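You operate a simulated robot arm through the tools that you are given. There is no shell and no other tool.

The job below is to be done with a simulated robot arm. You get a single attempt, and the scene is never put back.

Task
Top up the big pot between MIN and MAX, park the water spout.
Fine: swing the spout over the open pot and run water by the green valve handle; valve and hinged pot lid end closed, nothing spilt. Where these are worked on the way, their far stop is far enough and under half their travel is too little: hinged pot lid, water spout.

It is judged by the outcome, as a careful person would: the job done as asked, and still so three seconds after it is handed in. It fails if anything else is knocked over, pushed out of place, dropped, spilled or broken. Lids that push on must go on centred and level and be pressed home; caps that screw on are set level and turned clockwise until they are tight.

Robot
A 6-joint arm with a fingered hand, fixed in place. Base frame: the origin is on the floor under the middle of its stand, x ahead of it, y to its left, z up. Units: mm, degrees, N and s.
With the tool pointing down near the work surface it reaches from about 360 to 800 mm from the base axis. Its first joint turns from -115.0 to 115.0 degrees. Payload 4 kg.
The tool frame sits at the grasp point between the pads (the TCP): z along the fingers, y along the line on which they close. The tips reach 26 mm beyond it. The gripper opens to 164 mm; its body begins 73 mm behind the TCP. The gripper is a hand of 5 fingers: y runs from the thumb to the fingers, the wrist lies at [0, 0, -239] in the tool frame.
Orientation is that of the tool frame in the base frame, as a unit quaternion [w, x, y, z]. With the fingers straight down and closing along the base's y, the tool's x points along the base's -x, its y along +y and its z along -z.

Tools
- The arm moves only by the tool play_rows. Its argument "commands" is a list of rows, each a list of 6 numbers: the shift along the tool's x, y, z in units of 40 mm (1.0 is 40 mm), then the turn, a rotation vector about the tool's x, y, z in units of 4 degrees (1.0 is 4 degrees). In form: [[x, y, z, rx, ry, rz], ...]. A call has 1 to 20 rows; each row shifts and turns the commanded pose from where the row before left it, along the tool's axes as they then stand. A call with a number of a shift or a turn outside -1 to 1 is refused whole. Rows are played at 5 a second. More than 50 mm and 8.6 degrees between two rows, and nothing of the call is played. A pose out of reach is approached as far as the arm can. The call stops where the force on the tool passes 40 N (or 10 N more than at its start, if that is more) or the arm is blocked; 0.2 s more then pass. In this call time passes only in rows, and 0.2 s behind the last. It gives the time, the measured TCP pose, the force on the tool (base axes), the opening and the grip force at its end, in the units of the frame above (readings bear some noise), with the torque about the TCP (base axes, N m) and any sound that the robot's microphone picked up.
- Cameras (640 x 400 px; columns grow to the right, rows downward): "scene" is fixed at [52.8, 501.8, 1752.5]; the picture's right is [0.16, -0.99, 0.00], its down [-0.91, -0.15, -0.38] and it looks along [0.37, 0.06, -0.93] (base axes); focal length 351 px, centre (320, 200). "wrist" rides on the gripper at [51, -70, -93] in the tool frame; the picture's right is [0.81, 0.59, 0.00], its down [-0.43, 0.60, -0.68] and it looks along [-0.40, 0.55, 0.74] (tool axes); focal length 270 px, centre (320, 200). There is no depth. A picture from a camera that has moved, and an enlarged one, comes with that camera's place and axes in the base frame and with its lens.
- capture(camera): a new picture of that camera. No time passes.
- slide_trunk(by): slides the trunk up (or, below 0, down) by that many mm; the arm rides with it, the base frame stays. It gives what a move gives, with no picture.
- finger_targets(finger1, finger2, finger3, finger4, thumb_bend): sets how far each is bent, from 0 (flat) to 1 (curled in); at 0.3 the hand is open as for a grip, at 0.7 the pads meet at the TCP. One left out holds its place. A second passes; each finger stops where it meets its share of the squeeze, and holds until it gets a number again. It is the only way to open and close the hand. It gives what a move gives, with no picture; readings hold the bend of each and the force on the fingers (four entries, about 0 where the hand has none), thumb and palm.
- zoom(camera, box): a new picture of the part [left, top, right, bottom] of that camera's present view, enlarged. No time passes.
- hand_in(): hands the job in; it is judged then, once.

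Nothing tells you positions but the pictures and the camera data. Unless the task says otherwise, let go and move clear before handing in.

The tools are called after ">>>" as name(argument=value, ...) on one line, values as JSON. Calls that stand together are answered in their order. play_rows: Moves the arm, as the interface text tells. Its arguments: {"type":"object","properties":{"commands":{"type":"array","items":{"type":"array","items":{"type":"number"}}}},"required":["commands"]} The other tools are called the same way: slide_trunk (by) moves the trunk up or down; finger_targets (finger1, finger2, finger3, finger4, thumb_bend) moves the fingers one by one; capture (camera) takes a picture; zoom (camera, box) takes an enlarged picture of a part of a camera's view; hand_in () hands the job in.

At the start:

```text
clock: 0.0
ee_pos: [191.4, 482.0, 1459.3]
tool_rot: [0.0, -0.001, 1.0, -0.001]
contact_force: [-0.3, -0.9, 0.1]
moment: [0.0, -0.02, 0.01]
gripper_width: 163.9
gripper_force: 0.0
shape: jaw
bend: [0.3, 0.3, 0.3, 0.3, 0.3]
finger forces: [0.0, 0.0, 0.0, 0.1, 0.0, 0.0]
trunk travel left (down, up): [-925.0, 65.0]
```

scene: 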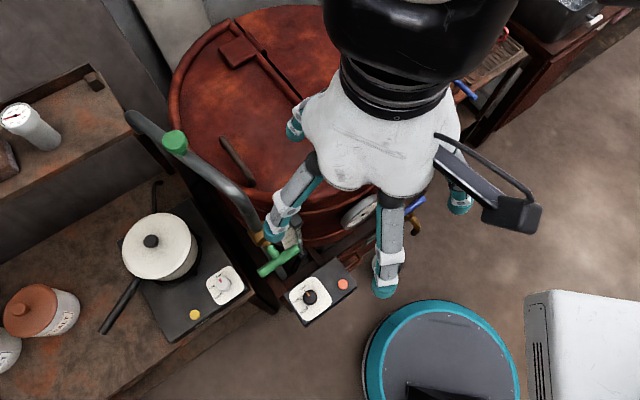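
wrist: 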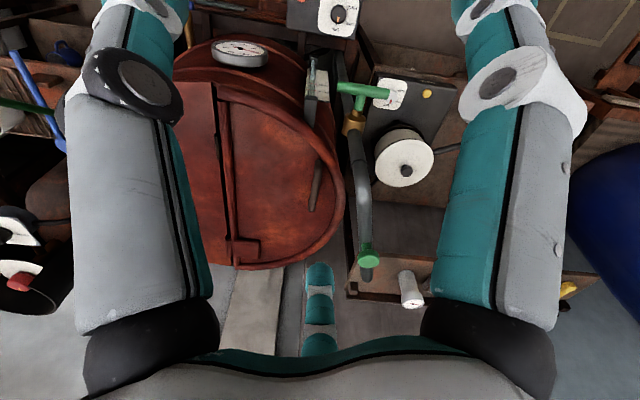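

I see a large copper-red pot with a hinged lid, and a grey swing pipe with a green valve handle at its base and a green cap near its outlet. I'll look closer before moving anything.

>>> zoom(camera="scene", box=[120, 0, 440, 200])

>>> zoom(camera="scene", box=[200, 150, 440, 300])

>>> zoom(camera="wrist", box=[170, 20, 450, 195])

>>> zoom(camera="wrist", box=[170, 150, 450, 325])

```text
2.00 times, centred on (280, 100) of scene
camera zoom: at [52.8, 501.8, 1752.5], right [0.16, -0.99, 0.0], down [-0.91, -0.15, -0.38], along [0.37, 0.06, -0.93], focal length 702 px, centre (400, 400)
```

zoom: 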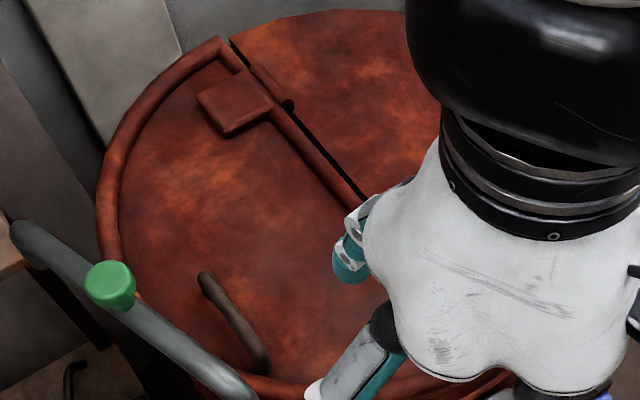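

```text
2.67 times, centred on (320, 225) of scene
camera zoom: at [52.8, 501.8, 1752.5], right [0.16, -0.99, 0.0], down [-0.91, -0.15, -0.38], along [0.37, 0.06, -0.93], focal length 936 px, centre (320, 133)
```

zoom: 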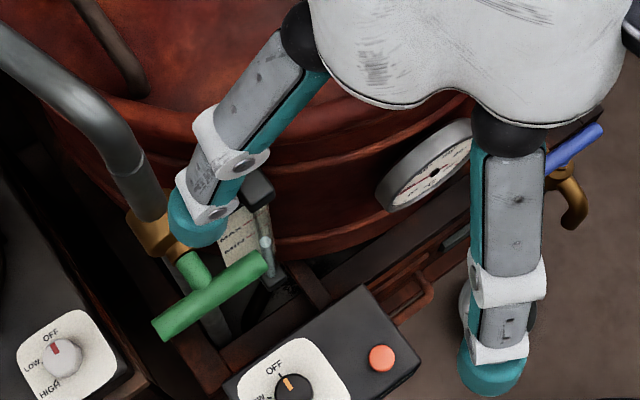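

```text
2.29 times, centred on (310, 108) of wrist
camera zoom: at [141.4, 411.6, 1551.8], right [-0.81, 0.59, 0.0], down [0.43, 0.6, 0.68], along [0.4, 0.55, -0.74], focal length 618 px, centre (343, 411)
```

zoom: 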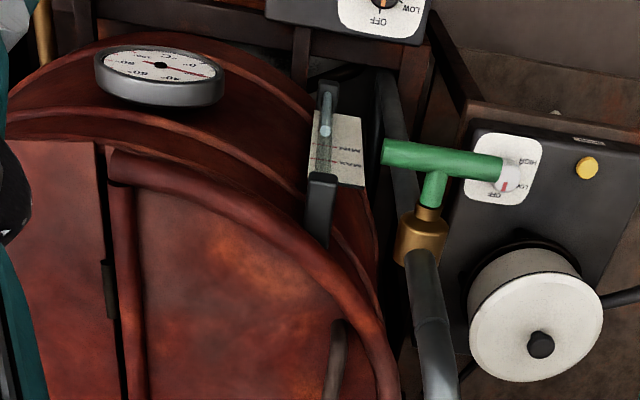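

```text
2.29 times, centred on (310, 238) of wrist
camera zoom: at [141.4, 411.6, 1551.8], right [-0.81, 0.59, 0.0], down [0.43, 0.6, 0.68], along [0.4, 0.55, -0.74], focal length 618 px, centre (343, 114)
```

zoom: 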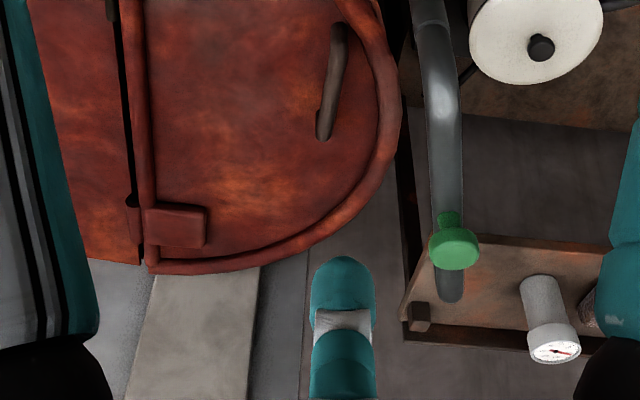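

The lid is a half-disc hinged along a diagonal line, with a dark bar handle. The spout pivots at the brass valve body, and a sight glass with a label sits beside it. I'll move the hand right, clear of everything at this height, to get an unobstructed view.

>>> play_rows(commands=[[0, -1, 0, 0, 0, 0], [0, -1, 0, 0, 0, 0], [0, -1, 0, 0, 0, 0], [0, -1, 0, 0, 0, 0], [0, -1, 0, 0, 0, 0]])

>>> capture(camera="scene")

>>> capture(camera="wrist")

```text
clock: 1.2
ee_pos: [202.6, 301.7, 1453.8]
tool_rot: [0.0, 0.0, 1.0, -0.001]
contact_force: [0.9, -0.4, 0.0]
moment: [-0.08, 0.0, 0.01]
gripper_width: 163.4
gripper_force: 0.1
shape: jaw
bend: [0.3, 0.3, 0.3, 0.3, 0.3]
finger forces: [0.0, 0.1, 0.1, 0.0, 0.0, 0.0]
out of reach, approached as far as the arm can: row 5
trunk travel left (down, up): [-925.0, 65.0]
```

```text
taken
```

scene: 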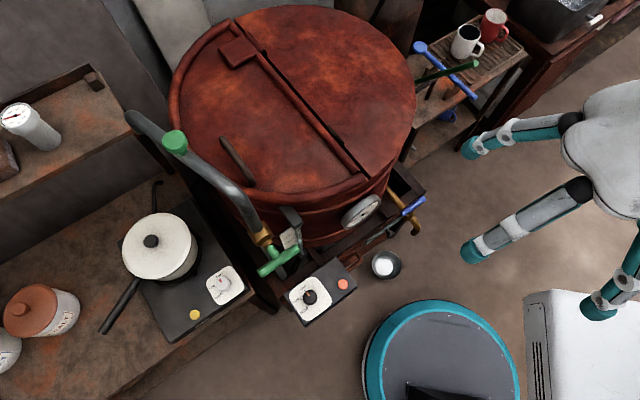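

```text
taken
camera wrist: at [152.2, 230.8, 1546.8], right [-0.81, 0.59, 0.0], down [0.43, 0.6, 0.68], along [0.4, 0.55, -0.74], focal length 270 px, centre (320, 200)
```

wrist: 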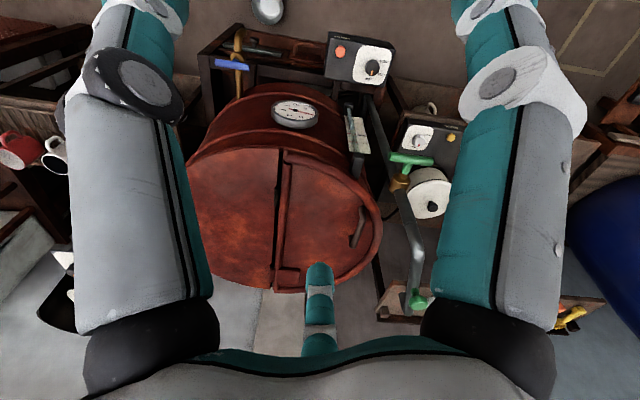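

The view is now clear. I'll zoom on the pot, the spout and the level gauge.

>>> zoom(camera="scene", box=[230, 180, 390, 280])

>>> zoom(camera="scene", box=[110, 80, 302, 200])

>>> zoom(camera="scene", box=[200, 0, 424, 140])

>>> zoom(camera="wrist", box=[180, 30, 436, 190])

>>> zoom(camera="wrist", box=[320, 80, 448, 160])

>>> zoom(camera="scene", box=[380, 20, 540, 120])

```text
4.00 times, centred on (310, 230) of scene
camera zoom: at [52.8, 501.8, 1752.5], right [0.16, -0.99, 0.0], down [-0.91, -0.15, -0.38], along [0.37, 0.06, -0.93], focal length 1404 px, centre (360, 80)
```

zoom: 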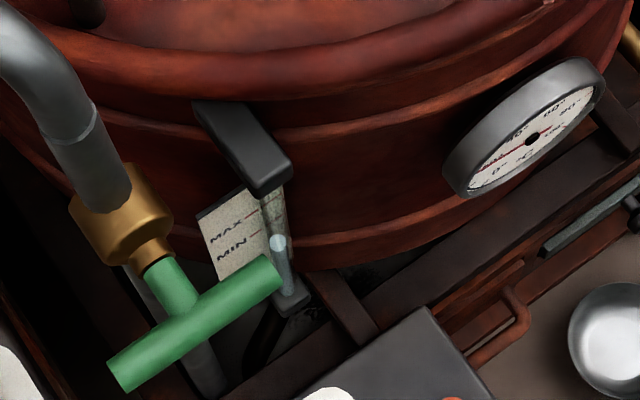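

```text
3.33 times, centred on (206, 140) of scene
camera zoom: at [52.8, 501.8, 1752.5], right [0.16, -0.99, 0.0], down [-0.91, -0.15, -0.38], along [0.37, 0.06, -0.93], focal length 1170 px, centre (700, 400)
```

zoom: 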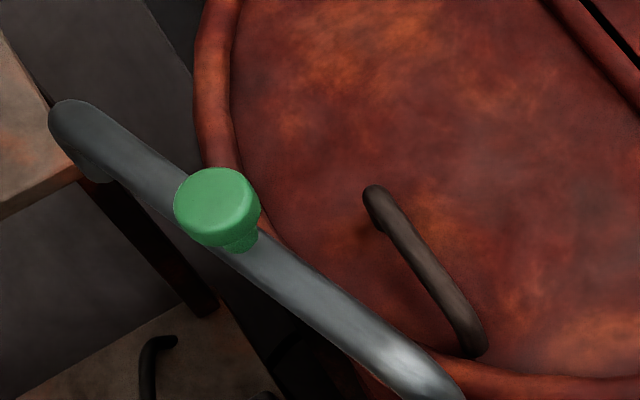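

```text
2.86 times, centred on (312, 70) of scene
camera zoom: at [52.8, 501.8, 1752.5], right [0.16, -0.99, 0.0], down [-0.91, -0.15, -0.38], along [0.37, 0.06, -0.93], focal length 1003 px, centre (343, 571)
```

zoom: 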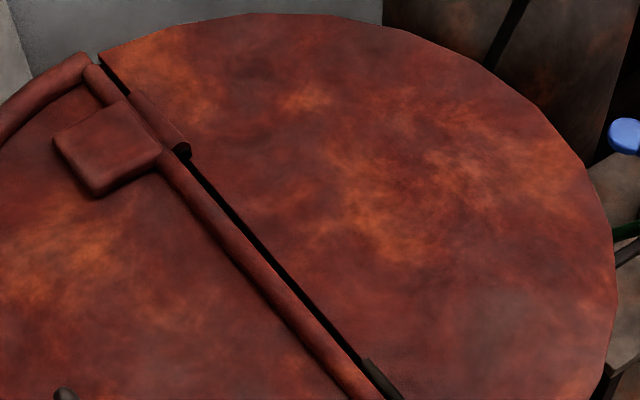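

```text
2.50 times, centred on (308, 110) of wrist
camera zoom: at [152.2, 230.8, 1546.8], right [-0.81, 0.59, 0.0], down [0.43, 0.6, 0.68], along [0.4, 0.55, -0.74], focal length 676 px, centre (350, 425)
```

zoom: 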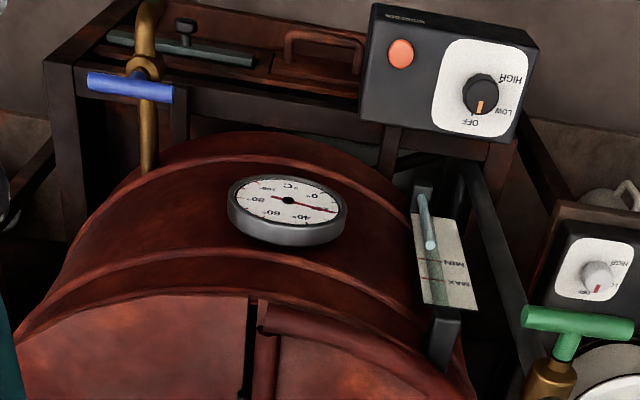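

```text
5.00 times, centred on (384, 120) of wrist
camera zoom: at [152.2, 230.8, 1546.8], right [-0.81, 0.59, 0.0], down [0.43, 0.6, 0.68], along [0.4, 0.55, -0.74], focal length 1351 px, centre (0, 600)
```

zoom: 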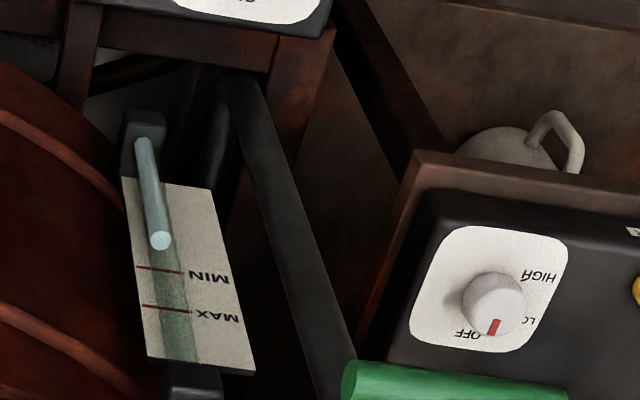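

```text
4.00 times, centred on (460, 70) of scene
camera zoom: at [52.8, 501.8, 1752.5], right [0.16, -0.99, 0.0], down [-0.91, -0.15, -0.38], along [0.37, 0.06, -0.93], focal length 1404 px, centre (-240, 720)
```

zoom: 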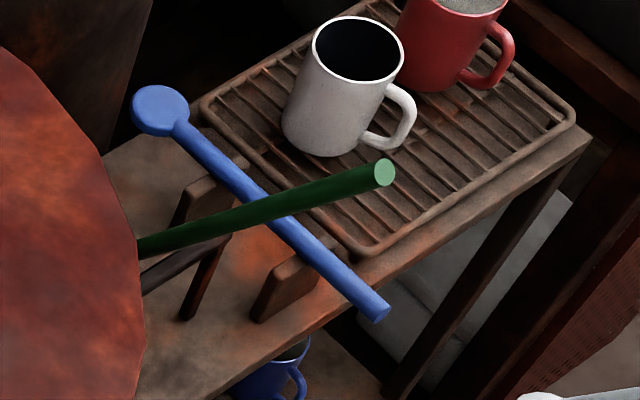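

The level in the glass is just below MIN. I'll lower the trunk here, where there is open floor in front of the pot, to get a second viewpoint for measuring heights.

>>> slide_trunk(by=-250)

>>> capture(camera="wrist")

>>> zoom(camera="wrist", box=[200, 40, 456, 200])

```text
clock: 3.8
ee_pos: [201.0, 301.1, 1204.8]
tool_rot: [-0.001, 0.0, 1.0, -0.001]
contact_force: [-0.1, 0.6, -0.1]
moment: [0.02, 0.01, -0.01]
gripper_width: 163.7
gripper_force: 0.0
shape: jaw
bend: [0.3, 0.3, 0.3, 0.3, 0.3]
finger forces: [0.0, 0.1, 0.1, 0.1, 0.1, 0.1]
trunk travel left (down, up): [-675.0, 315.0]
```

```text
taken
camera wrist: at [151.4, 230.3, 1297.2], right [-0.81, 0.59, 0.0], down [0.43, 0.6, 0.68], along [0.4, 0.55, -0.74], focal length 270 px, centre (320, 200)
```

wrist: 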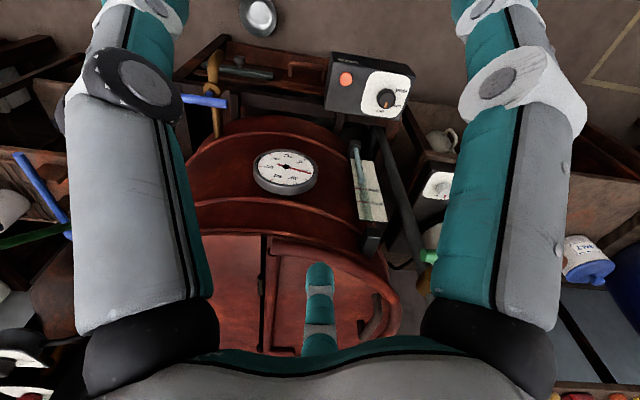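

```text
2.50 times, centred on (328, 120) of wrist
camera zoom: at [151.4, 230.3, 1297.2], right [-0.81, 0.59, 0.0], down [0.43, 0.6, 0.68], along [0.4, 0.55, -0.74], focal length 676 px, centre (300, 400)
```

zoom: 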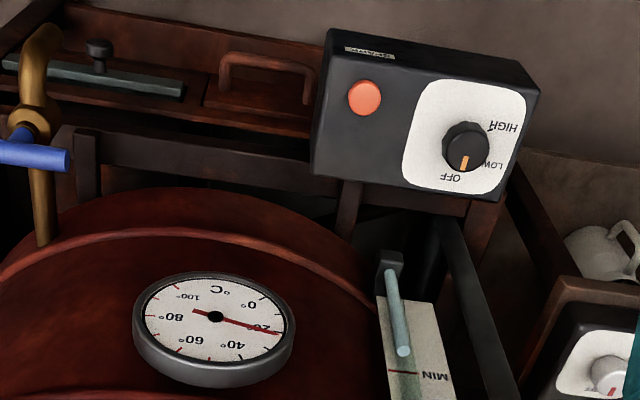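

I'll move the hand so the wrist camera looks at the valve, gauge and lid handle from closer.

>>> play_rows(commands=[[0.515, 0.915, 0, 0, 0, 0], [0.515, 0.915, 0, 0, 0, 0], [0.515, 0.915, 0, 0, 0, 0], [0.515, 0.915, 0, 0, 0, 0], [0.515, 0.915, 0, 0, 0, 0]])

>>> capture(camera="wrist")

>>> zoom(camera="wrist", box=[200, 40, 456, 200])

>>> zoom(camera="wrist", box=[200, 180, 456, 340])

>>> capture(camera="scene")

```text
clock: 5.0
ee_pos: [97.5, 485.3, 1204.1]
tool_rot: [0.0, 0.0, 1.0, -0.001]
contact_force: [-0.1, 0.3, -0.5]
moment: [-0.04, -0.02, 0.02]
gripper_width: 164.0
gripper_force: 0.0
shape: jaw
bend: [0.3, 0.3, 0.3, 0.3, 0.3]
finger forces: [0.1, 0.1, 0.0, 0.0, 0.0, 0.0]
trunk travel left (down, up): [-675.0, 315.0]
```

```text
taken
camera wrist: at [46.8, 415.5, 1296.4], right [-0.81, 0.59, 0.0], down [0.43, 0.6, 0.68], along [0.4, 0.55, -0.74], focal length 270 px, centre (320, 200)
```

wrist: 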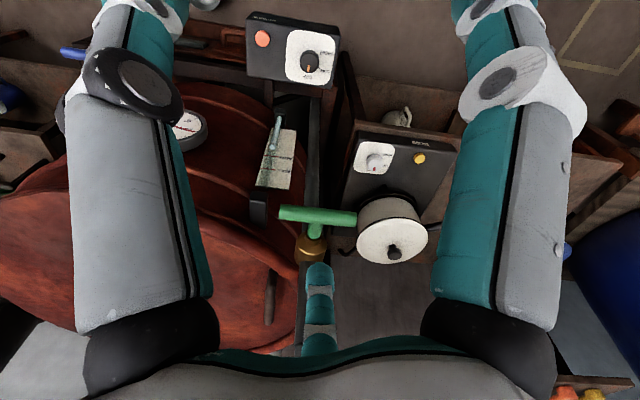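

```text
2.50 times, centred on (328, 120) of wrist
camera zoom: at [46.8, 415.5, 1296.4], right [-0.81, 0.59, 0.0], down [0.43, 0.6, 0.68], along [0.4, 0.55, -0.74], focal length 676 px, centre (300, 400)
```

zoom: 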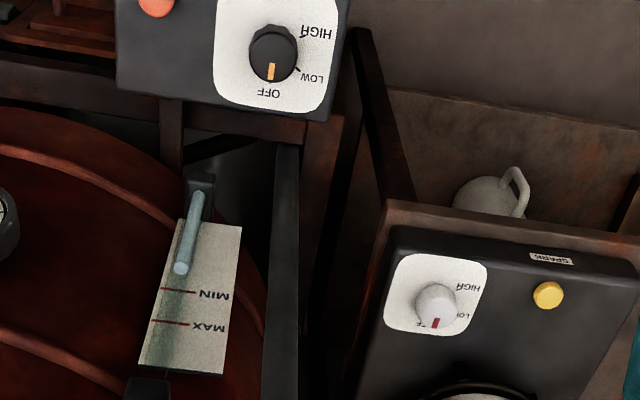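

```text
2.50 times, centred on (328, 260) of wrist
camera zoom: at [46.8, 415.5, 1296.4], right [-0.81, 0.59, 0.0], down [0.43, 0.6, 0.68], along [0.4, 0.55, -0.74], focal length 676 px, centre (300, 50)
```

zoom: 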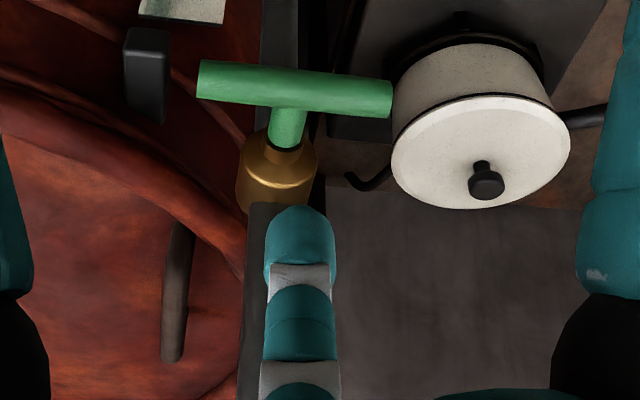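

```text
taken
```

scene: 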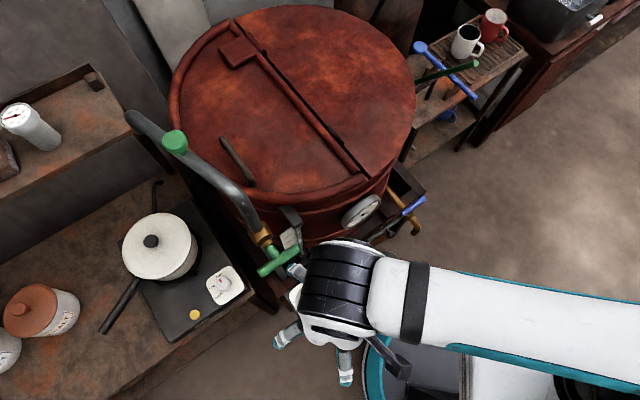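

The valve handle's crossbar centre is near (188, 608, 1066), with its stem pointing horizontally at the robot. The spout knob is near (303, 772, 1279) and the lid handle near (399, 745, 1060). Before using the hand I want to understand how its fingers are laid out.

>>> zoom(camera="scene", box=[240, 230, 440, 400])

>>> finger_targets(finger1=0.7, finger2=0.3, finger3=0.3, finger4=0.3, thumb_bend=0.3)

>>> capture(camera="wrist")

>>> finger_targets(finger1=0.3, finger2=0.7)

>>> capture(camera="wrist")

>>> finger_targets(finger2=0.3, thumb_bend=0.7)

>>> capture(camera="wrist")

>>> finger_targets(finger1=0.7, finger2=0.7, finger3=0.7, finger4=0.7, thumb_bend=0.7)

>>> capture(camera="wrist")

```text
2.35 times, centred on (340, 315) of scene
camera zoom: at [52.8, 501.8, 1752.5], right [0.16, -0.99, 0.0], down [-0.91, -0.15, -0.38], along [0.37, 0.06, -0.93], focal length 826 px, centre (273, -71)
```

zoom: 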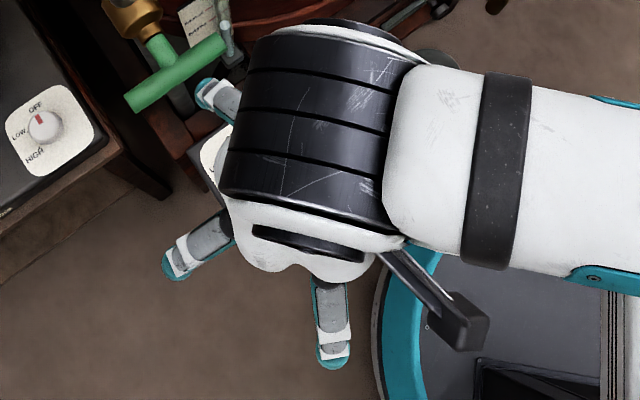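

```text
clock: 6.0
ee_pos: [97.4, 483.5, 1204.2]
tool_rot: [0.0, 0.0, 1.0, -0.002]
contact_force: [0.3, 0.1, -0.1]
moment: [0.0, 0.03, -0.02]
gripper_width: 73.0
gripper_force: 0.1
shape: fingers
bend: [0.7, 0.3, 0.3, 0.3, 0.3]
finger forces: [0.2, 0.0, 0.0, 0.0, 0.0, 0.1]
trunk travel left (down, up): [-675.0, 315.0]
```

```text
taken
camera wrist: at [47.5, 413.9, 1297.0], right [-0.81, 0.59, 0.0], down [0.43, 0.6, 0.68], along [0.4, 0.55, -0.74], focal length 270 px, centre (320, 200)
```

wrist: 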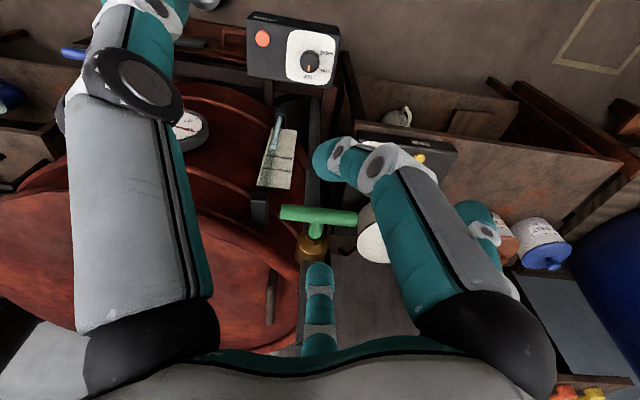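

```text
clock: 7.0
ee_pos: [97.5, 483.1, 1204.4]
tool_rot: [0.0, 0.001, 1.0, -0.001]
contact_force: [0.2, -0.4, 0.2]
moment: [-0.02, -0.03, 0.0]
gripper_width: 90.5
gripper_force: 0.0
shape: fingers
bend: [0.3, 0.7, 0.3, 0.3, 0.3]
finger forces: [0.1, 0.1, 0.0, 0.0, 0.0, 0.1]
trunk travel left (down, up): [-675.0, 315.0]
```

```text
taken
camera wrist: at [47.5, 413.9, 1297.0], right [-0.81, 0.59, 0.0], down [0.43, 0.6, 0.68], along [0.4, 0.55, -0.74], focal length 270 px, centre (320, 200)
```

wrist: 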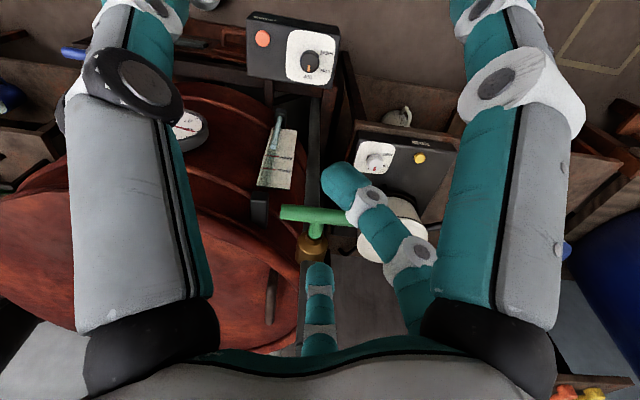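

```text
clock: 8.0
ee_pos: [96.8, 484.9, 1205.4]
tool_rot: [-0.001, 0.0, 1.0, -0.001]
contact_force: [1.2, 0.9, 0.2]
moment: [0.02, 0.0, 0.03]
gripper_width: 72.6
gripper_force: 0.0
shape: fingers
bend: [0.3, 0.3, 0.3, 0.3, 0.7]
finger forces: [0.0, 0.0, 0.1, 0.0, 0.1, 0.0]
trunk travel left (down, up): [-675.0, 315.0]
```

```text
taken
camera wrist: at [47.5, 413.9, 1297.0], right [-0.81, 0.59, 0.0], down [0.43, 0.6, 0.68], along [0.4, 0.55, -0.74], focal length 270 px, centre (320, 200)
```

wrist: 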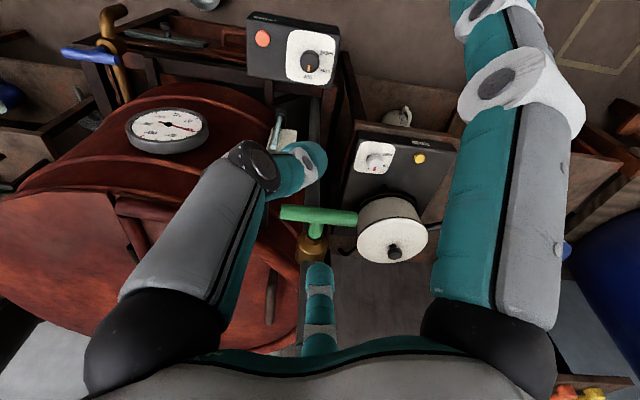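

```text
clock: 9.0
ee_pos: [97.2, 484.1, 1203.0]
tool_rot: [0.0, 0.0, 1.0, -0.001]
contact_force: [0.1, -0.1, 0.6]
moment: [0.02, 0.02, -0.01]
gripper_width: 0.0
gripper_force: 0.1
shape: fingers
bend: [0.68, 0.68, 0.68, 0.68, 0.7]
finger forces: [0.0, 0.0, 0.1, 0.0, 0.1, 0.0]
trunk travel left (down, up): [-675.0, 315.0]
```

```text
taken
camera wrist: at [47.5, 413.9, 1297.0], right [-0.81, 0.59, 0.0], down [0.43, 0.6, 0.68], along [0.4, 0.55, -0.74], focal length 270 px, centre (320, 200)
```

wrist: 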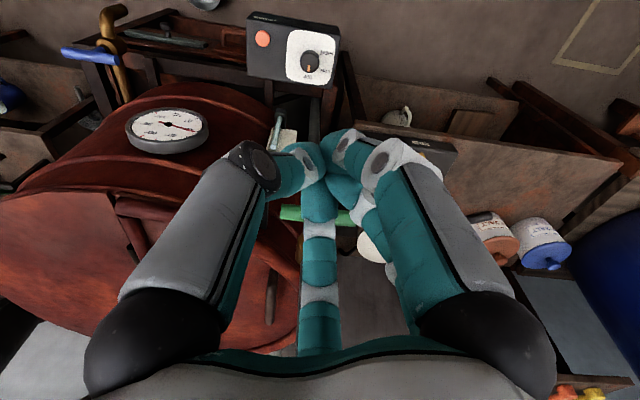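

The hand is a five-finger claw that closes radially: the thumb is on −y, fingers 2 and 3 are opposite it, and fingers 1 and 4 are at the sides. I'll reopen it, rise above spout height, and rotate so the closing line is perpendicular to the lid bar.

>>> finger_targets(finger1=0.3, finger2=0.3, finger3=0.3, finger4=0.3, thumb_bend=0.3)

>>> slide_trunk(by=190)

>>> play_rows(commands=[[-0.9, 0.3, 0, 0, 0, 0], [-0.9, 0.3, 0, 0, 0, 0], [-0.9, 0.3, 0, 0, 0, 0], [-0.9, 0.3, 0, 0, 0, 0], [-0.9, 0.3, 0, 0, 0, 0], [0, 0, 0, 0, 0, -0.9375], [0, 0, 0, 0, 0, -0.9375], [0, 0, 0, 0, 0, -0.9375], [0, 0, 0, 0, 0, -0.9375], [0, 0, 0, 0, 0, -0.9375], [0, 0, 0, 0, 0, -0.9375], [0, 0, 0, 0, 0, -0.9375], [0, 0, 0, 0, 0, -0.9375], [0, 0, 0, 0, 0, -0.9375], [0, 0, 0, 0, 0, -0.9375], [0, 0, 0, 0, 0, -0.9375], [0, 0, 0, 0, 0, -0.9375]])

>>> capture(camera="scene")

>>> capture(camera="wrist")

```text
clock: 10.0
ee_pos: [97.7, 483.8, 1204.5]
tool_rot: [-0.001, 0.0, 1.0, -0.001]
contact_force: [-0.5, -0.7, -1.1]
moment: [0.0, 0.02, -0.02]
gripper_width: 90.5
gripper_force: 0.2
shape: fingers
bend: [0.3, 0.3, 0.3, 0.3, 0.3]
finger forces: [0.1, 0.1, 0.1, 0.0, 0.0, 0.1]
trunk travel left (down, up): [-675.0, 315.0]
```

```text
clock: 12.1
ee_pos: [96.8, 483.9, 1394.0]
tool_rot: [0.0, 0.0, 1.0, -0.001]
contact_force: [0.0, 0.6, -0.3]
moment: [-0.02, -0.01, -0.01]
gripper_width: 90.3
gripper_force: 0.1
shape: fingers
bend: [0.3, 0.3, 0.3, 0.3, 0.3]
finger forces: [0.1, 0.1, 0.0, 0.0, 0.0, 0.1]
trunk travel left (down, up): [-865.0, 125.0]
```

```text
clock: 15.7
ee_pos: [276.1, 537.3, 1381.4]
tool_rot: [-0.001, -0.383, 0.924, 0.0]
contact_force: [0.1, 0.2, 0.8]
moment: [-0.01, -0.02, 0.01]
gripper_width: 90.6
gripper_force: 0.0
shape: fingers
bend: [0.3, 0.3, 0.3, 0.3, 0.3]
finger forces: [0.1, 0.0, 0.1, 0.0, 0.0, 0.1]
out of reach, approached as far as the arm can: row 5
trunk travel left (down, up): [-865.0, 125.0]
```

```text
taken
```

scene: 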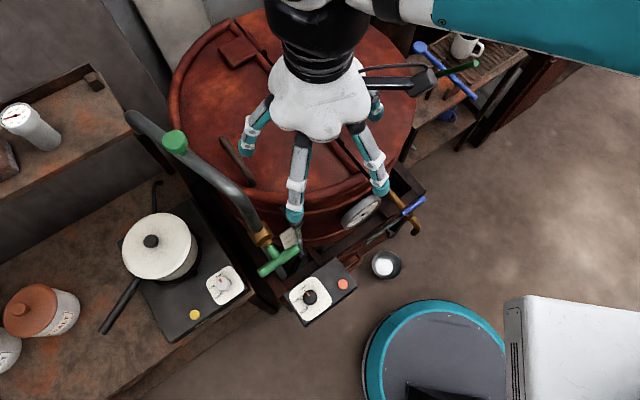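

```text
taken
camera wrist: at [289.0, 451.7, 1473.6], right [-0.99, -0.16, 0.0], down [-0.12, 0.73, 0.68], along [-0.11, 0.67, -0.74], focal length 270 px, centre (320, 200)
```

wrist: 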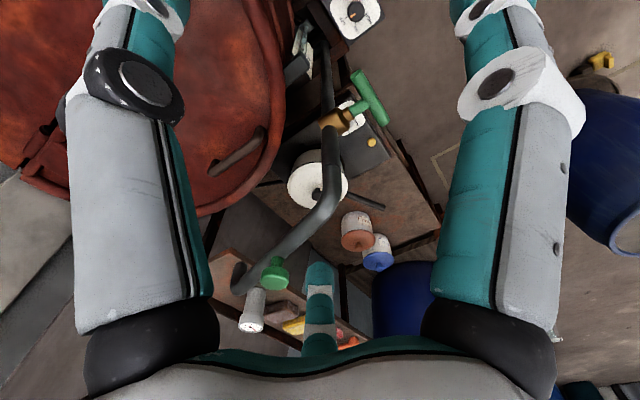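

The arm reaches farther when the wrist is level with the shoulder, so I'll raise the trunk to its top and work below it. First I'll zoom on the lid handle and spout from this view for better triangulation.

>>> zoom(camera="wrist", box=[190, 90, 318, 170])

>>> zoom(camera="wrist", box=[220, 60, 412, 180])

>>> zoom(camera="wrist", box=[200, 180, 360, 280])

>>> zoom(camera="scene", box=[190, 110, 290, 172])

```text
5.00 times, centred on (254, 130) of wrist
camera zoom: at [289.0, 451.7, 1473.6], right [-0.99, -0.16, 0.0], down [-0.12, 0.73, 0.68], along [-0.11, 0.67, -0.74], focal length 1351 px, centre (650, 550)
```

zoom: 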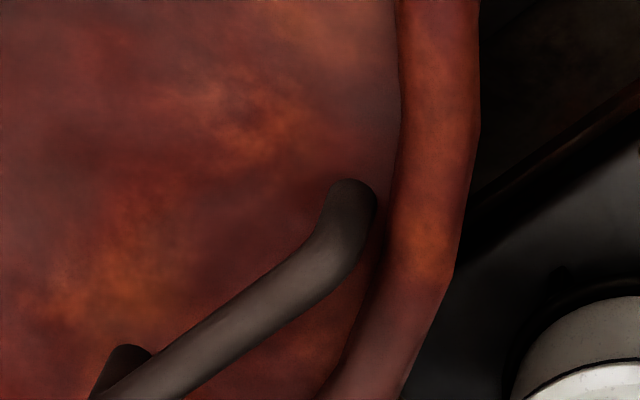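

```text
3.33 times, centred on (316, 120) of wrist
camera zoom: at [289.0, 451.7, 1473.6], right [-0.99, -0.16, 0.0], down [-0.12, 0.73, 0.68], along [-0.11, 0.67, -0.74], focal length 901 px, centre (333, 467)
```

zoom: 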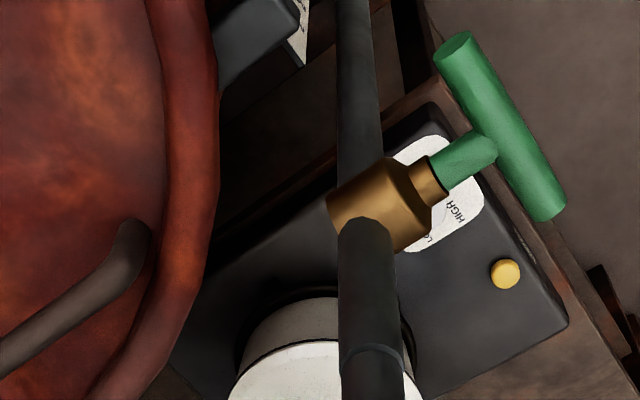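

```text
4.00 times, centred on (280, 230) of wrist
camera zoom: at [289.0, 451.7, 1473.6], right [-0.99, -0.16, 0.0], down [-0.12, 0.73, 0.68], along [-0.11, 0.67, -0.74], focal length 1081 px, centre (480, 80)
```

zoom: 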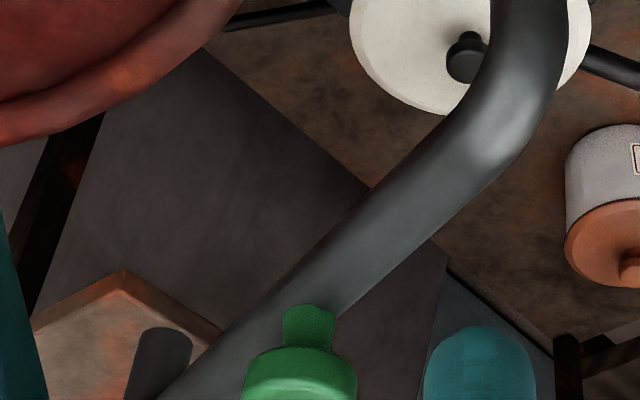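

```text
6.40 times, centred on (240, 141) of scene
camera zoom: at [52.8, 501.8, 1752.5], right [0.16, -0.99, 0.0], down [-0.91, -0.15, -0.38], along [0.37, 0.06, -0.93], focal length 2247 px, centre (832, 578)
```

zoom: 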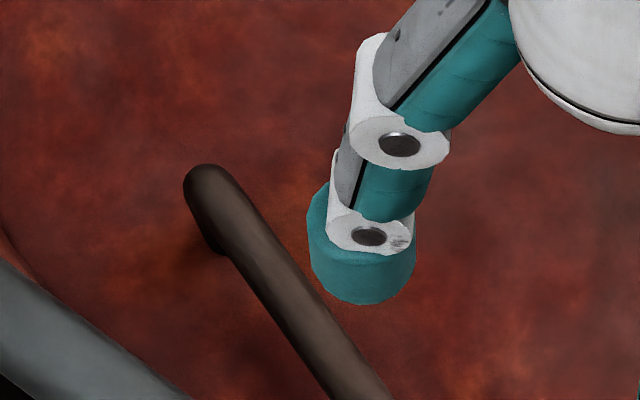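

The lid bar's centre is near (398, 747, 1057), and the lid surface is about 55 mm beneath it. I'll raise the trunk, then tilt the hand so the fingers lean outward (+y) to gain reach and stay clear of the spout.

>>> slide_trunk(by=125)

>>> play_rows(commands=[[0, 0, 0.9, -0.73, -0.73, 0], [0, 0, 0.9, -0.73, -0.73, 0], [0, 0, 0.9, -0.73, -0.73, 0], [0, 0, 0.5, -0.73, -0.73, 0], [0, 0, 0, -0.73, -0.73, 0], [0, 0, 0, -0.73, -0.73, 0]])

>>> capture(camera="scene")

```text
clock: 17.2
ee_pos: [275.4, 537.6, 1506.3]
tool_rot: [-0.001, -0.382, 0.924, -0.001]
contact_force: [0.4, 0.5, 0.1]
moment: [-0.02, -0.01, -0.01]
gripper_width: 90.3
gripper_force: 0.1
shape: fingers
bend: [0.3, 0.3, 0.3, 0.3, 0.3]
finger forces: [0.0, 0.1, 0.0, 0.0, 0.0, 0.1]
trunk travel left (down, up): [-990.0, 0.0]
```

```text
clock: 18.6
ee_pos: [274.7, 549.2, 1379.8]
tool_rot: [0.082, -0.374, 0.902, 0.199]
contact_force: [0.1, -0.1, 0.5]
moment: [-0.02, 0.03, -0.01]
gripper_width: 90.5
gripper_force: 0.1
shape: fingers
bend: [0.3, 0.3, 0.3, 0.3, 0.3]
finger forces: [0.0, 0.0, 0.0, 0.1, 0.1, 0.0]
trunk travel left (down, up): [-990.0, 0.0]
```

```text
taken
```

scene: 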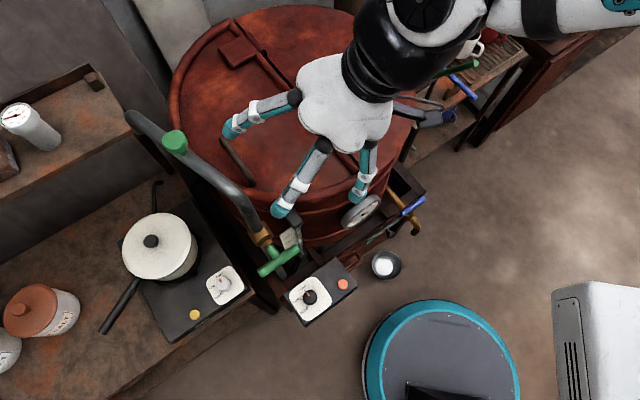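

The tilt is as planned. I'll flatten the side fingers 1 and 4 and partly close the thumb for the approach, and check how the hand looks.

>>> finger_targets(finger1=0.0, finger2=0.3, finger3=0.3, finger4=0.0, thumb_bend=0.45)

>>> capture(camera="scene")

>>> capture(camera="wrist")

```text
clock: 19.6
ee_pos: [275.1, 549.6, 1380.7]
tool_rot: [0.082, -0.374, 0.902, 0.198]
contact_force: [-0.2, 0.2, 0.1]
moment: [-0.01, 0.02, 0.03]
gripper_width: 101.7
gripper_force: 0.1
shape: fingers
bend: [0.01, 0.3, 0.3, 0.01, 0.45]
finger forces: [0.0, 0.0, 0.0, 0.1, 0.0, 0.0]
trunk travel left (down, up): [-990.0, 0.0]
```

```text
taken
```

scene: 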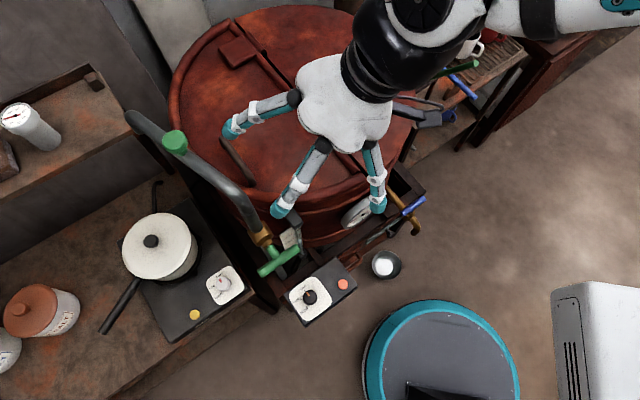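

```text
taken
camera wrist: at [288.6, 433.1, 1428.5], right [-0.99, -0.14, -0.07], down [-0.11, 0.38, 0.92], along [-0.11, 0.92, -0.39], focal length 270 px, centre (320, 200)
```

wrist: 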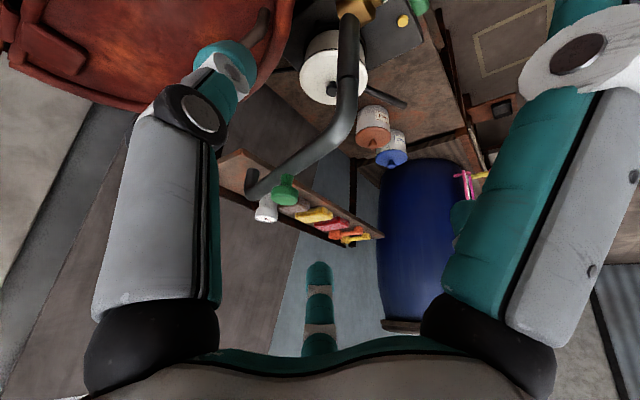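

Flat fingers stay almost as low as open ones, so a smaller tilt (about 16°) will keep finger 1 off the rim. I'll reduce the tilt and move to a point above the lid, staying clear of the spout.

>>> play_rows(commands=[[0, 0, 0, 0.795, 0.795, 0], [0, 0, 0, 0.795, 0.795, 0], [-0.79, -0.314, 0.422, 0, 0, 0], [-0.79, -0.314, 0.422, 0, 0, 0], [-0.79, -0.314, 0.422, 0, 0, 0], [-0.79, -0.314, 0.422, 0, 0, 0]])

>>> capture(camera="scene")

>>> capture(camera="wrist")

```text
clock: 21.0
ee_pos: [401.3, 620.9, 1325.9]
tool_rot: [0.052, -0.38, 0.915, 0.127]
contact_force: [-0.1, -0.3, -0.1]
moment: [-0.02, 0.03, 0.01]
gripper_width: 101.7
gripper_force: 0.1
shape: fingers
bend: [0.01, 0.3, 0.3, 0.01, 0.45]
finger forces: [0.0, 0.0, 0.0, 0.0, 0.0, 0.1]
trunk travel left (down, up): [-990.0, 0.0]
```

```text
taken
```

scene: 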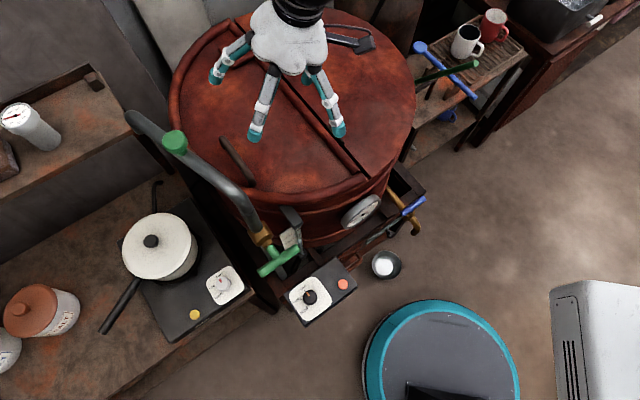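

```text
taken
camera wrist: at [416.3, 512.8, 1392.5], right [-0.99, -0.15, -0.04], down [-0.11, 0.52, 0.85], along [-0.11, 0.84, -0.53], focal length 270 px, centre (320, 200)
```

wrist: 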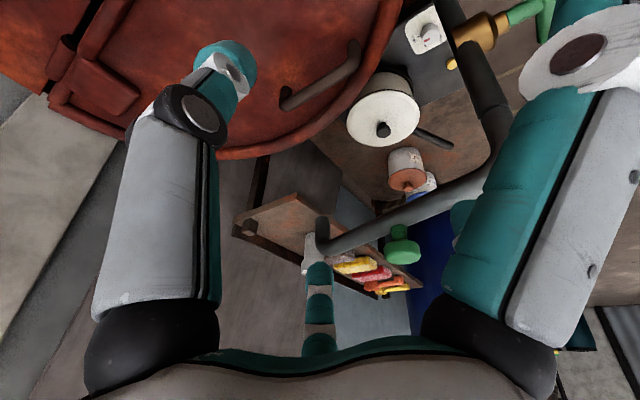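

I'm at the planned waypoint and the hand is clear of the spout. Next I'll go down in two legs to about 100 mm above the bar.

>>> play_rows(commands=[[-0.112, 0.033, 0.75, 0, 0, 0], [-0.112, 0.033, 0.75, 0, 0, 0], [-0.112, 0.033, 0.75, 0, 0, 0], [-0.112, 0.033, 0.75, 0, 0, 0], [0, 0.265, 0.705, 0, 0, 0], [0, 0.265, 0.705, 0, 0, 0]])

>>> capture(camera="scene")

>>> capture(camera="wrist")

```text
clock: 22.4
ee_pos: [394.1, 698.5, 1163.9]
tool_rot: [0.053, -0.379, 0.915, 0.126]
contact_force: [-0.2, 0.2, 0.0]
moment: [-0.01, -0.01, -0.03]
gripper_width: 101.4
gripper_force: 0.0
shape: fingers
bend: [0.01, 0.3, 0.3, 0.01, 0.45]
finger forces: [0.0, 0.1, 0.1, 0.0, 0.0, 0.0]
trunk travel left (down, up): [-990.0, 0.0]
```

```text
taken
```

scene: 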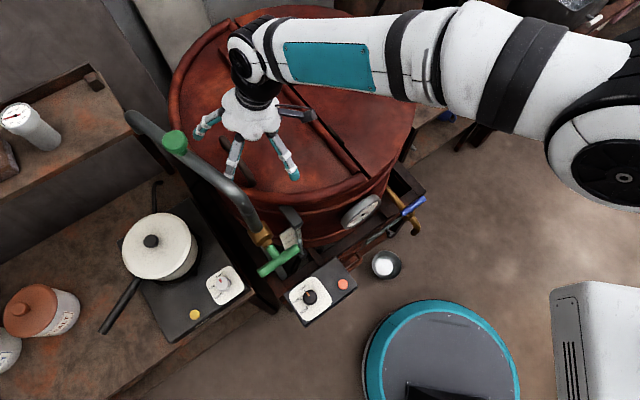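

```text
taken
camera wrist: at [408.0, 591.0, 1230.9], right [-0.99, -0.15, -0.04], down [-0.11, 0.52, 0.85], along [-0.11, 0.84, -0.53], focal length 270 px, centre (320, 200)
```

wrist: 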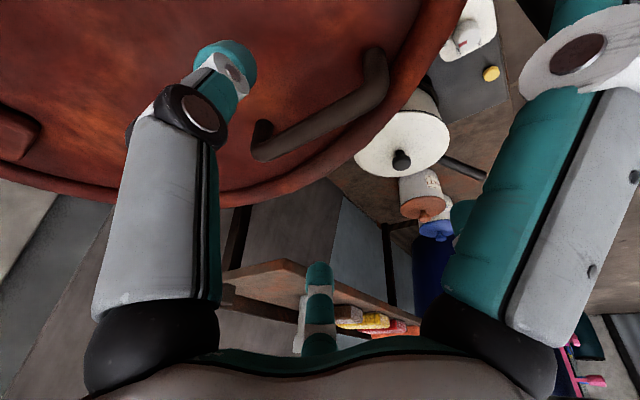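

Reach is fine here and the bar is in plain view. I'll zoom to fix its position for the grasp.

>>> zoom(camera="wrist", box=[200, 20, 440, 170])

>>> zoom(camera="scene", box=[170, 60, 330, 200])

```text
2.67 times, centred on (320, 95) of wrist
camera zoom: at [408.0, 591.0, 1230.9], right [-0.99, -0.15, -0.04], down [-0.11, 0.52, 0.85], along [-0.11, 0.84, -0.53], focal length 721 px, centre (320, 480)
```

zoom: 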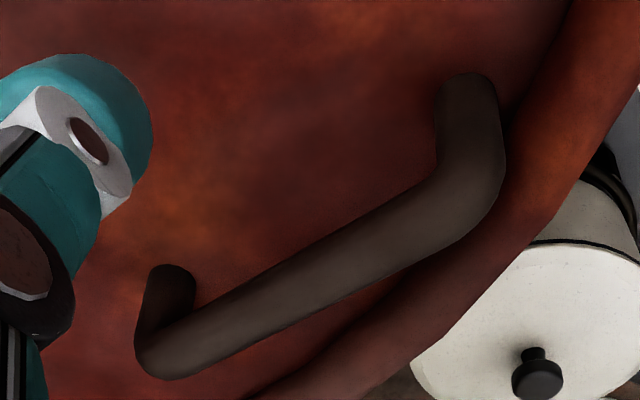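

```text
2.86 times, centred on (250, 130) of scene
camera zoom: at [52.8, 501.8, 1752.5], right [0.16, -0.99, 0.0], down [-0.91, -0.15, -0.38], along [0.37, 0.06, -0.93], focal length 1003 px, centre (520, 400)
```

zoom: 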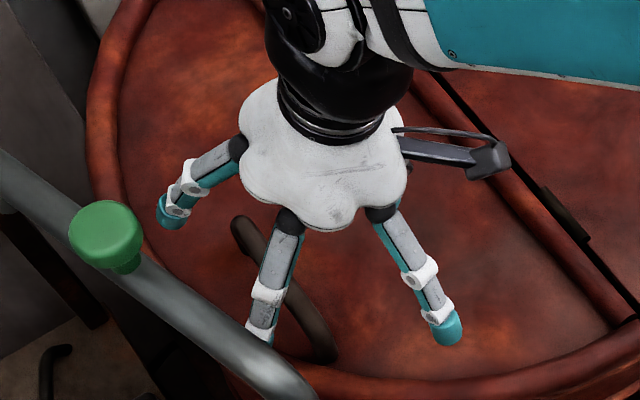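

The bar runs from about (356, 708) to (444, 792) at z≈1058, along y = x + 350. I'll descend so it sits between the thumb and fingers 2 and 3.

>>> play_rows(commands=[[0.01, 0.07, 0.6, 0, 0, 0], [0.01, 0.07, 0.6, 0, 0, 0], [0.01, 0.07, 0.6, 0, 0, 0]])

>>> capture(camera="wrist")

>>> zoom(camera="scene", box=[150, 70, 310, 210])

```text
clock: 23.2
ee_pos: [385.3, 723.5, 1097.8]
tool_rot: [0.051, -0.38, 0.915, 0.126]
contact_force: [-0.6, -0.6, -0.1]
moment: [-0.01, -0.03, -0.01]
gripper_width: 101.5
gripper_force: 0.1
shape: fingers
bend: [0.01, 0.3, 0.3, 0.01, 0.45]
finger forces: [0.0, 0.1, 0.1, 0.0, 0.0, 0.1]
trunk travel left (down, up): [-990.0, 0.0]
```

```text
taken
camera wrist: at [399.9, 615.2, 1164.3], right [-0.99, -0.15, -0.04], down [-0.12, 0.52, 0.85], along [-0.11, 0.84, -0.53], focal length 270 px, centre (320, 200)
```

wrist: 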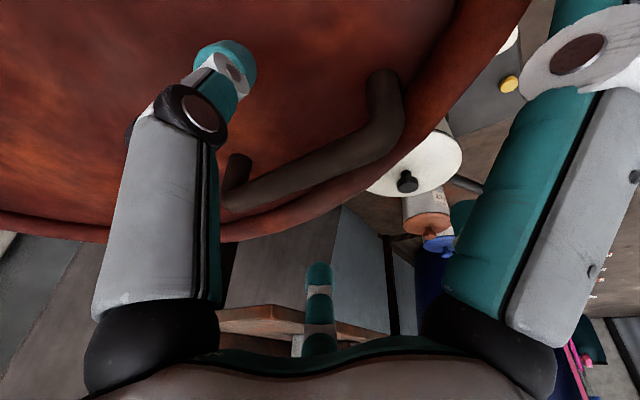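

```text
2.86 times, centred on (230, 140) of scene
camera zoom: at [52.8, 501.8, 1752.5], right [0.16, -0.99, 0.0], down [-0.91, -0.15, -0.38], along [0.37, 0.06, -0.93], focal length 1003 px, centre (577, 371)
```

zoom: 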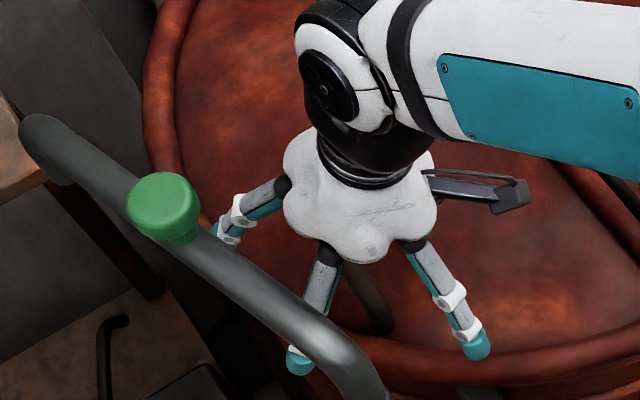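

>>> play_rows(commands=[[0.01, 0.01, 0.47, 0, 0, 0], [0.01, 0.01, 0.47, 0, 0, 0]])

>>> capture(camera="wrist")

```text
clock: 23.8
ee_pos: [388.4, 735.8, 1075.2]
tool_rot: [0.058, -0.379, 0.914, 0.132]
contact_force: [-1.6, -3.7, 11.9]
moment: [-0.68, -0.45, -0.2]
gripper_width: 101.6
gripper_force: 6.2
shape: fingers
bend: [0.01, 0.3, 0.3, 0.01, 0.45]
finger forces: [0.0, 0.0, 0.0, 0.0, 12.6, 0.0]
trunk travel left (down, up): [-990.0, 0.0]
stopped in row 2: the force on the tool passed its limit at 42 N (the readings are from after the stop); the commanded pose is now the measured one
```

```text
taken
camera wrist: at [401.8, 627.4, 1140.4], right [-0.99, -0.15, -0.05], down [-0.12, 0.5, 0.86], along [-0.1, 0.85, -0.52], focal length 270 px, centre (320, 200)
```

wrist: 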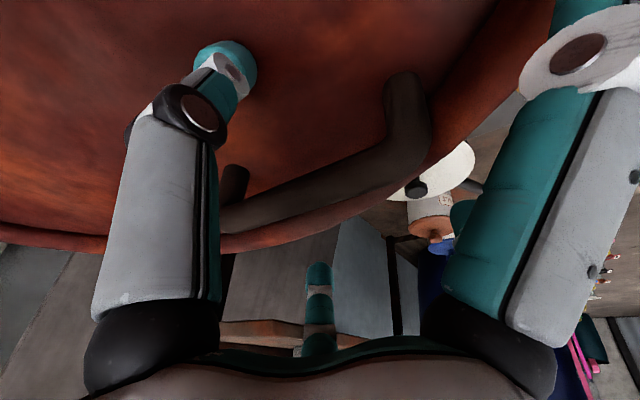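

The thumb tip touched the lid, which puts the surface at z≈1018, while the bar axis is at z≈1057. I'll back off 3 mm, curl the thumb (which shortens it), lower a little, then close fingers 2 and 3.

>>> play_rows(commands=[[0, 0, -0.1, 0, 0, 0]])

>>> finger_targets(thumb_bend=0.57)

>>> capture(camera="wrist")

```text
clock: 24.2
ee_pos: [387.8, 733.6, 1075.3]
tool_rot: [0.057, -0.379, 0.914, 0.13]
contact_force: [-0.5, -0.7, 1.5]
moment: [-0.1, -0.06, -0.04]
gripper_width: 101.3
gripper_force: 1.0
shape: fingers
bend: [0.01, 0.3, 0.3, 0.01, 0.45]
finger forces: [0.1, 0.1, 0.0, 0.0, 1.6, 0.0]
trunk travel left (down, up): [-990.0, 0.0]
```

```text
clock: 25.2
ee_pos: [388.4, 734.1, 1077.5]
tool_rot: [0.057, -0.38, 0.914, 0.13]
contact_force: [-0.1, 0.4, -0.6]
moment: [0.03, 0.0, 0.0]
gripper_width: 99.2
gripper_force: 0.1
shape: fingers
bend: [0.01, 0.3, 0.3, 0.01, 0.56]
finger forces: [0.0, 0.0, 0.0, 0.2, 0.1, 0.0]
trunk travel left (down, up): [-990.0, 0.0]
```

```text
taken
camera wrist: at [401.9, 625.7, 1141.6], right [-0.99, -0.15, -0.05], down [-0.12, 0.51, 0.85], along [-0.1, 0.85, -0.52], focal length 270 px, centre (320, 200)
```

wrist: 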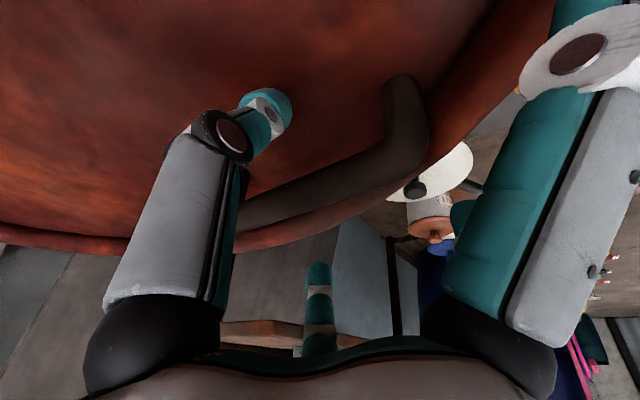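

>>> play_rows(commands=[[0, 0, 0.13, 0, 0, 0], [0, 0, 0.13, 0, 0, 0]])

>>> capture(camera="wrist")

```text
clock: 25.8
ee_pos: [388.3, 735.3, 1069.9]
tool_rot: [0.06, -0.379, 0.914, 0.132]
contact_force: [4.4, -0.6, 14.3]
moment: [-0.28, -0.5, 0.07]
gripper_width: 98.9
gripper_force: 7.1
shape: fingers
bend: [0.01, 0.3, 0.3, 0.01, 0.56]
finger forces: [0.0, 0.0, 0.0, 0.0, 14.2, 0.1]
trunk travel left (down, up): [-990.0, 0.0]
```

```text
taken
camera wrist: at [401.9, 626.4, 1135.2], right [-0.99, -0.15, -0.05], down [-0.12, 0.5, 0.86], along [-0.1, 0.85, -0.51], focal length 270 px, centre (320, 200)
```

wrist: 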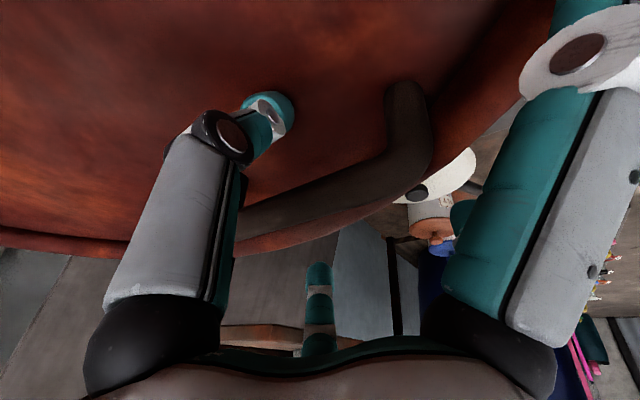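

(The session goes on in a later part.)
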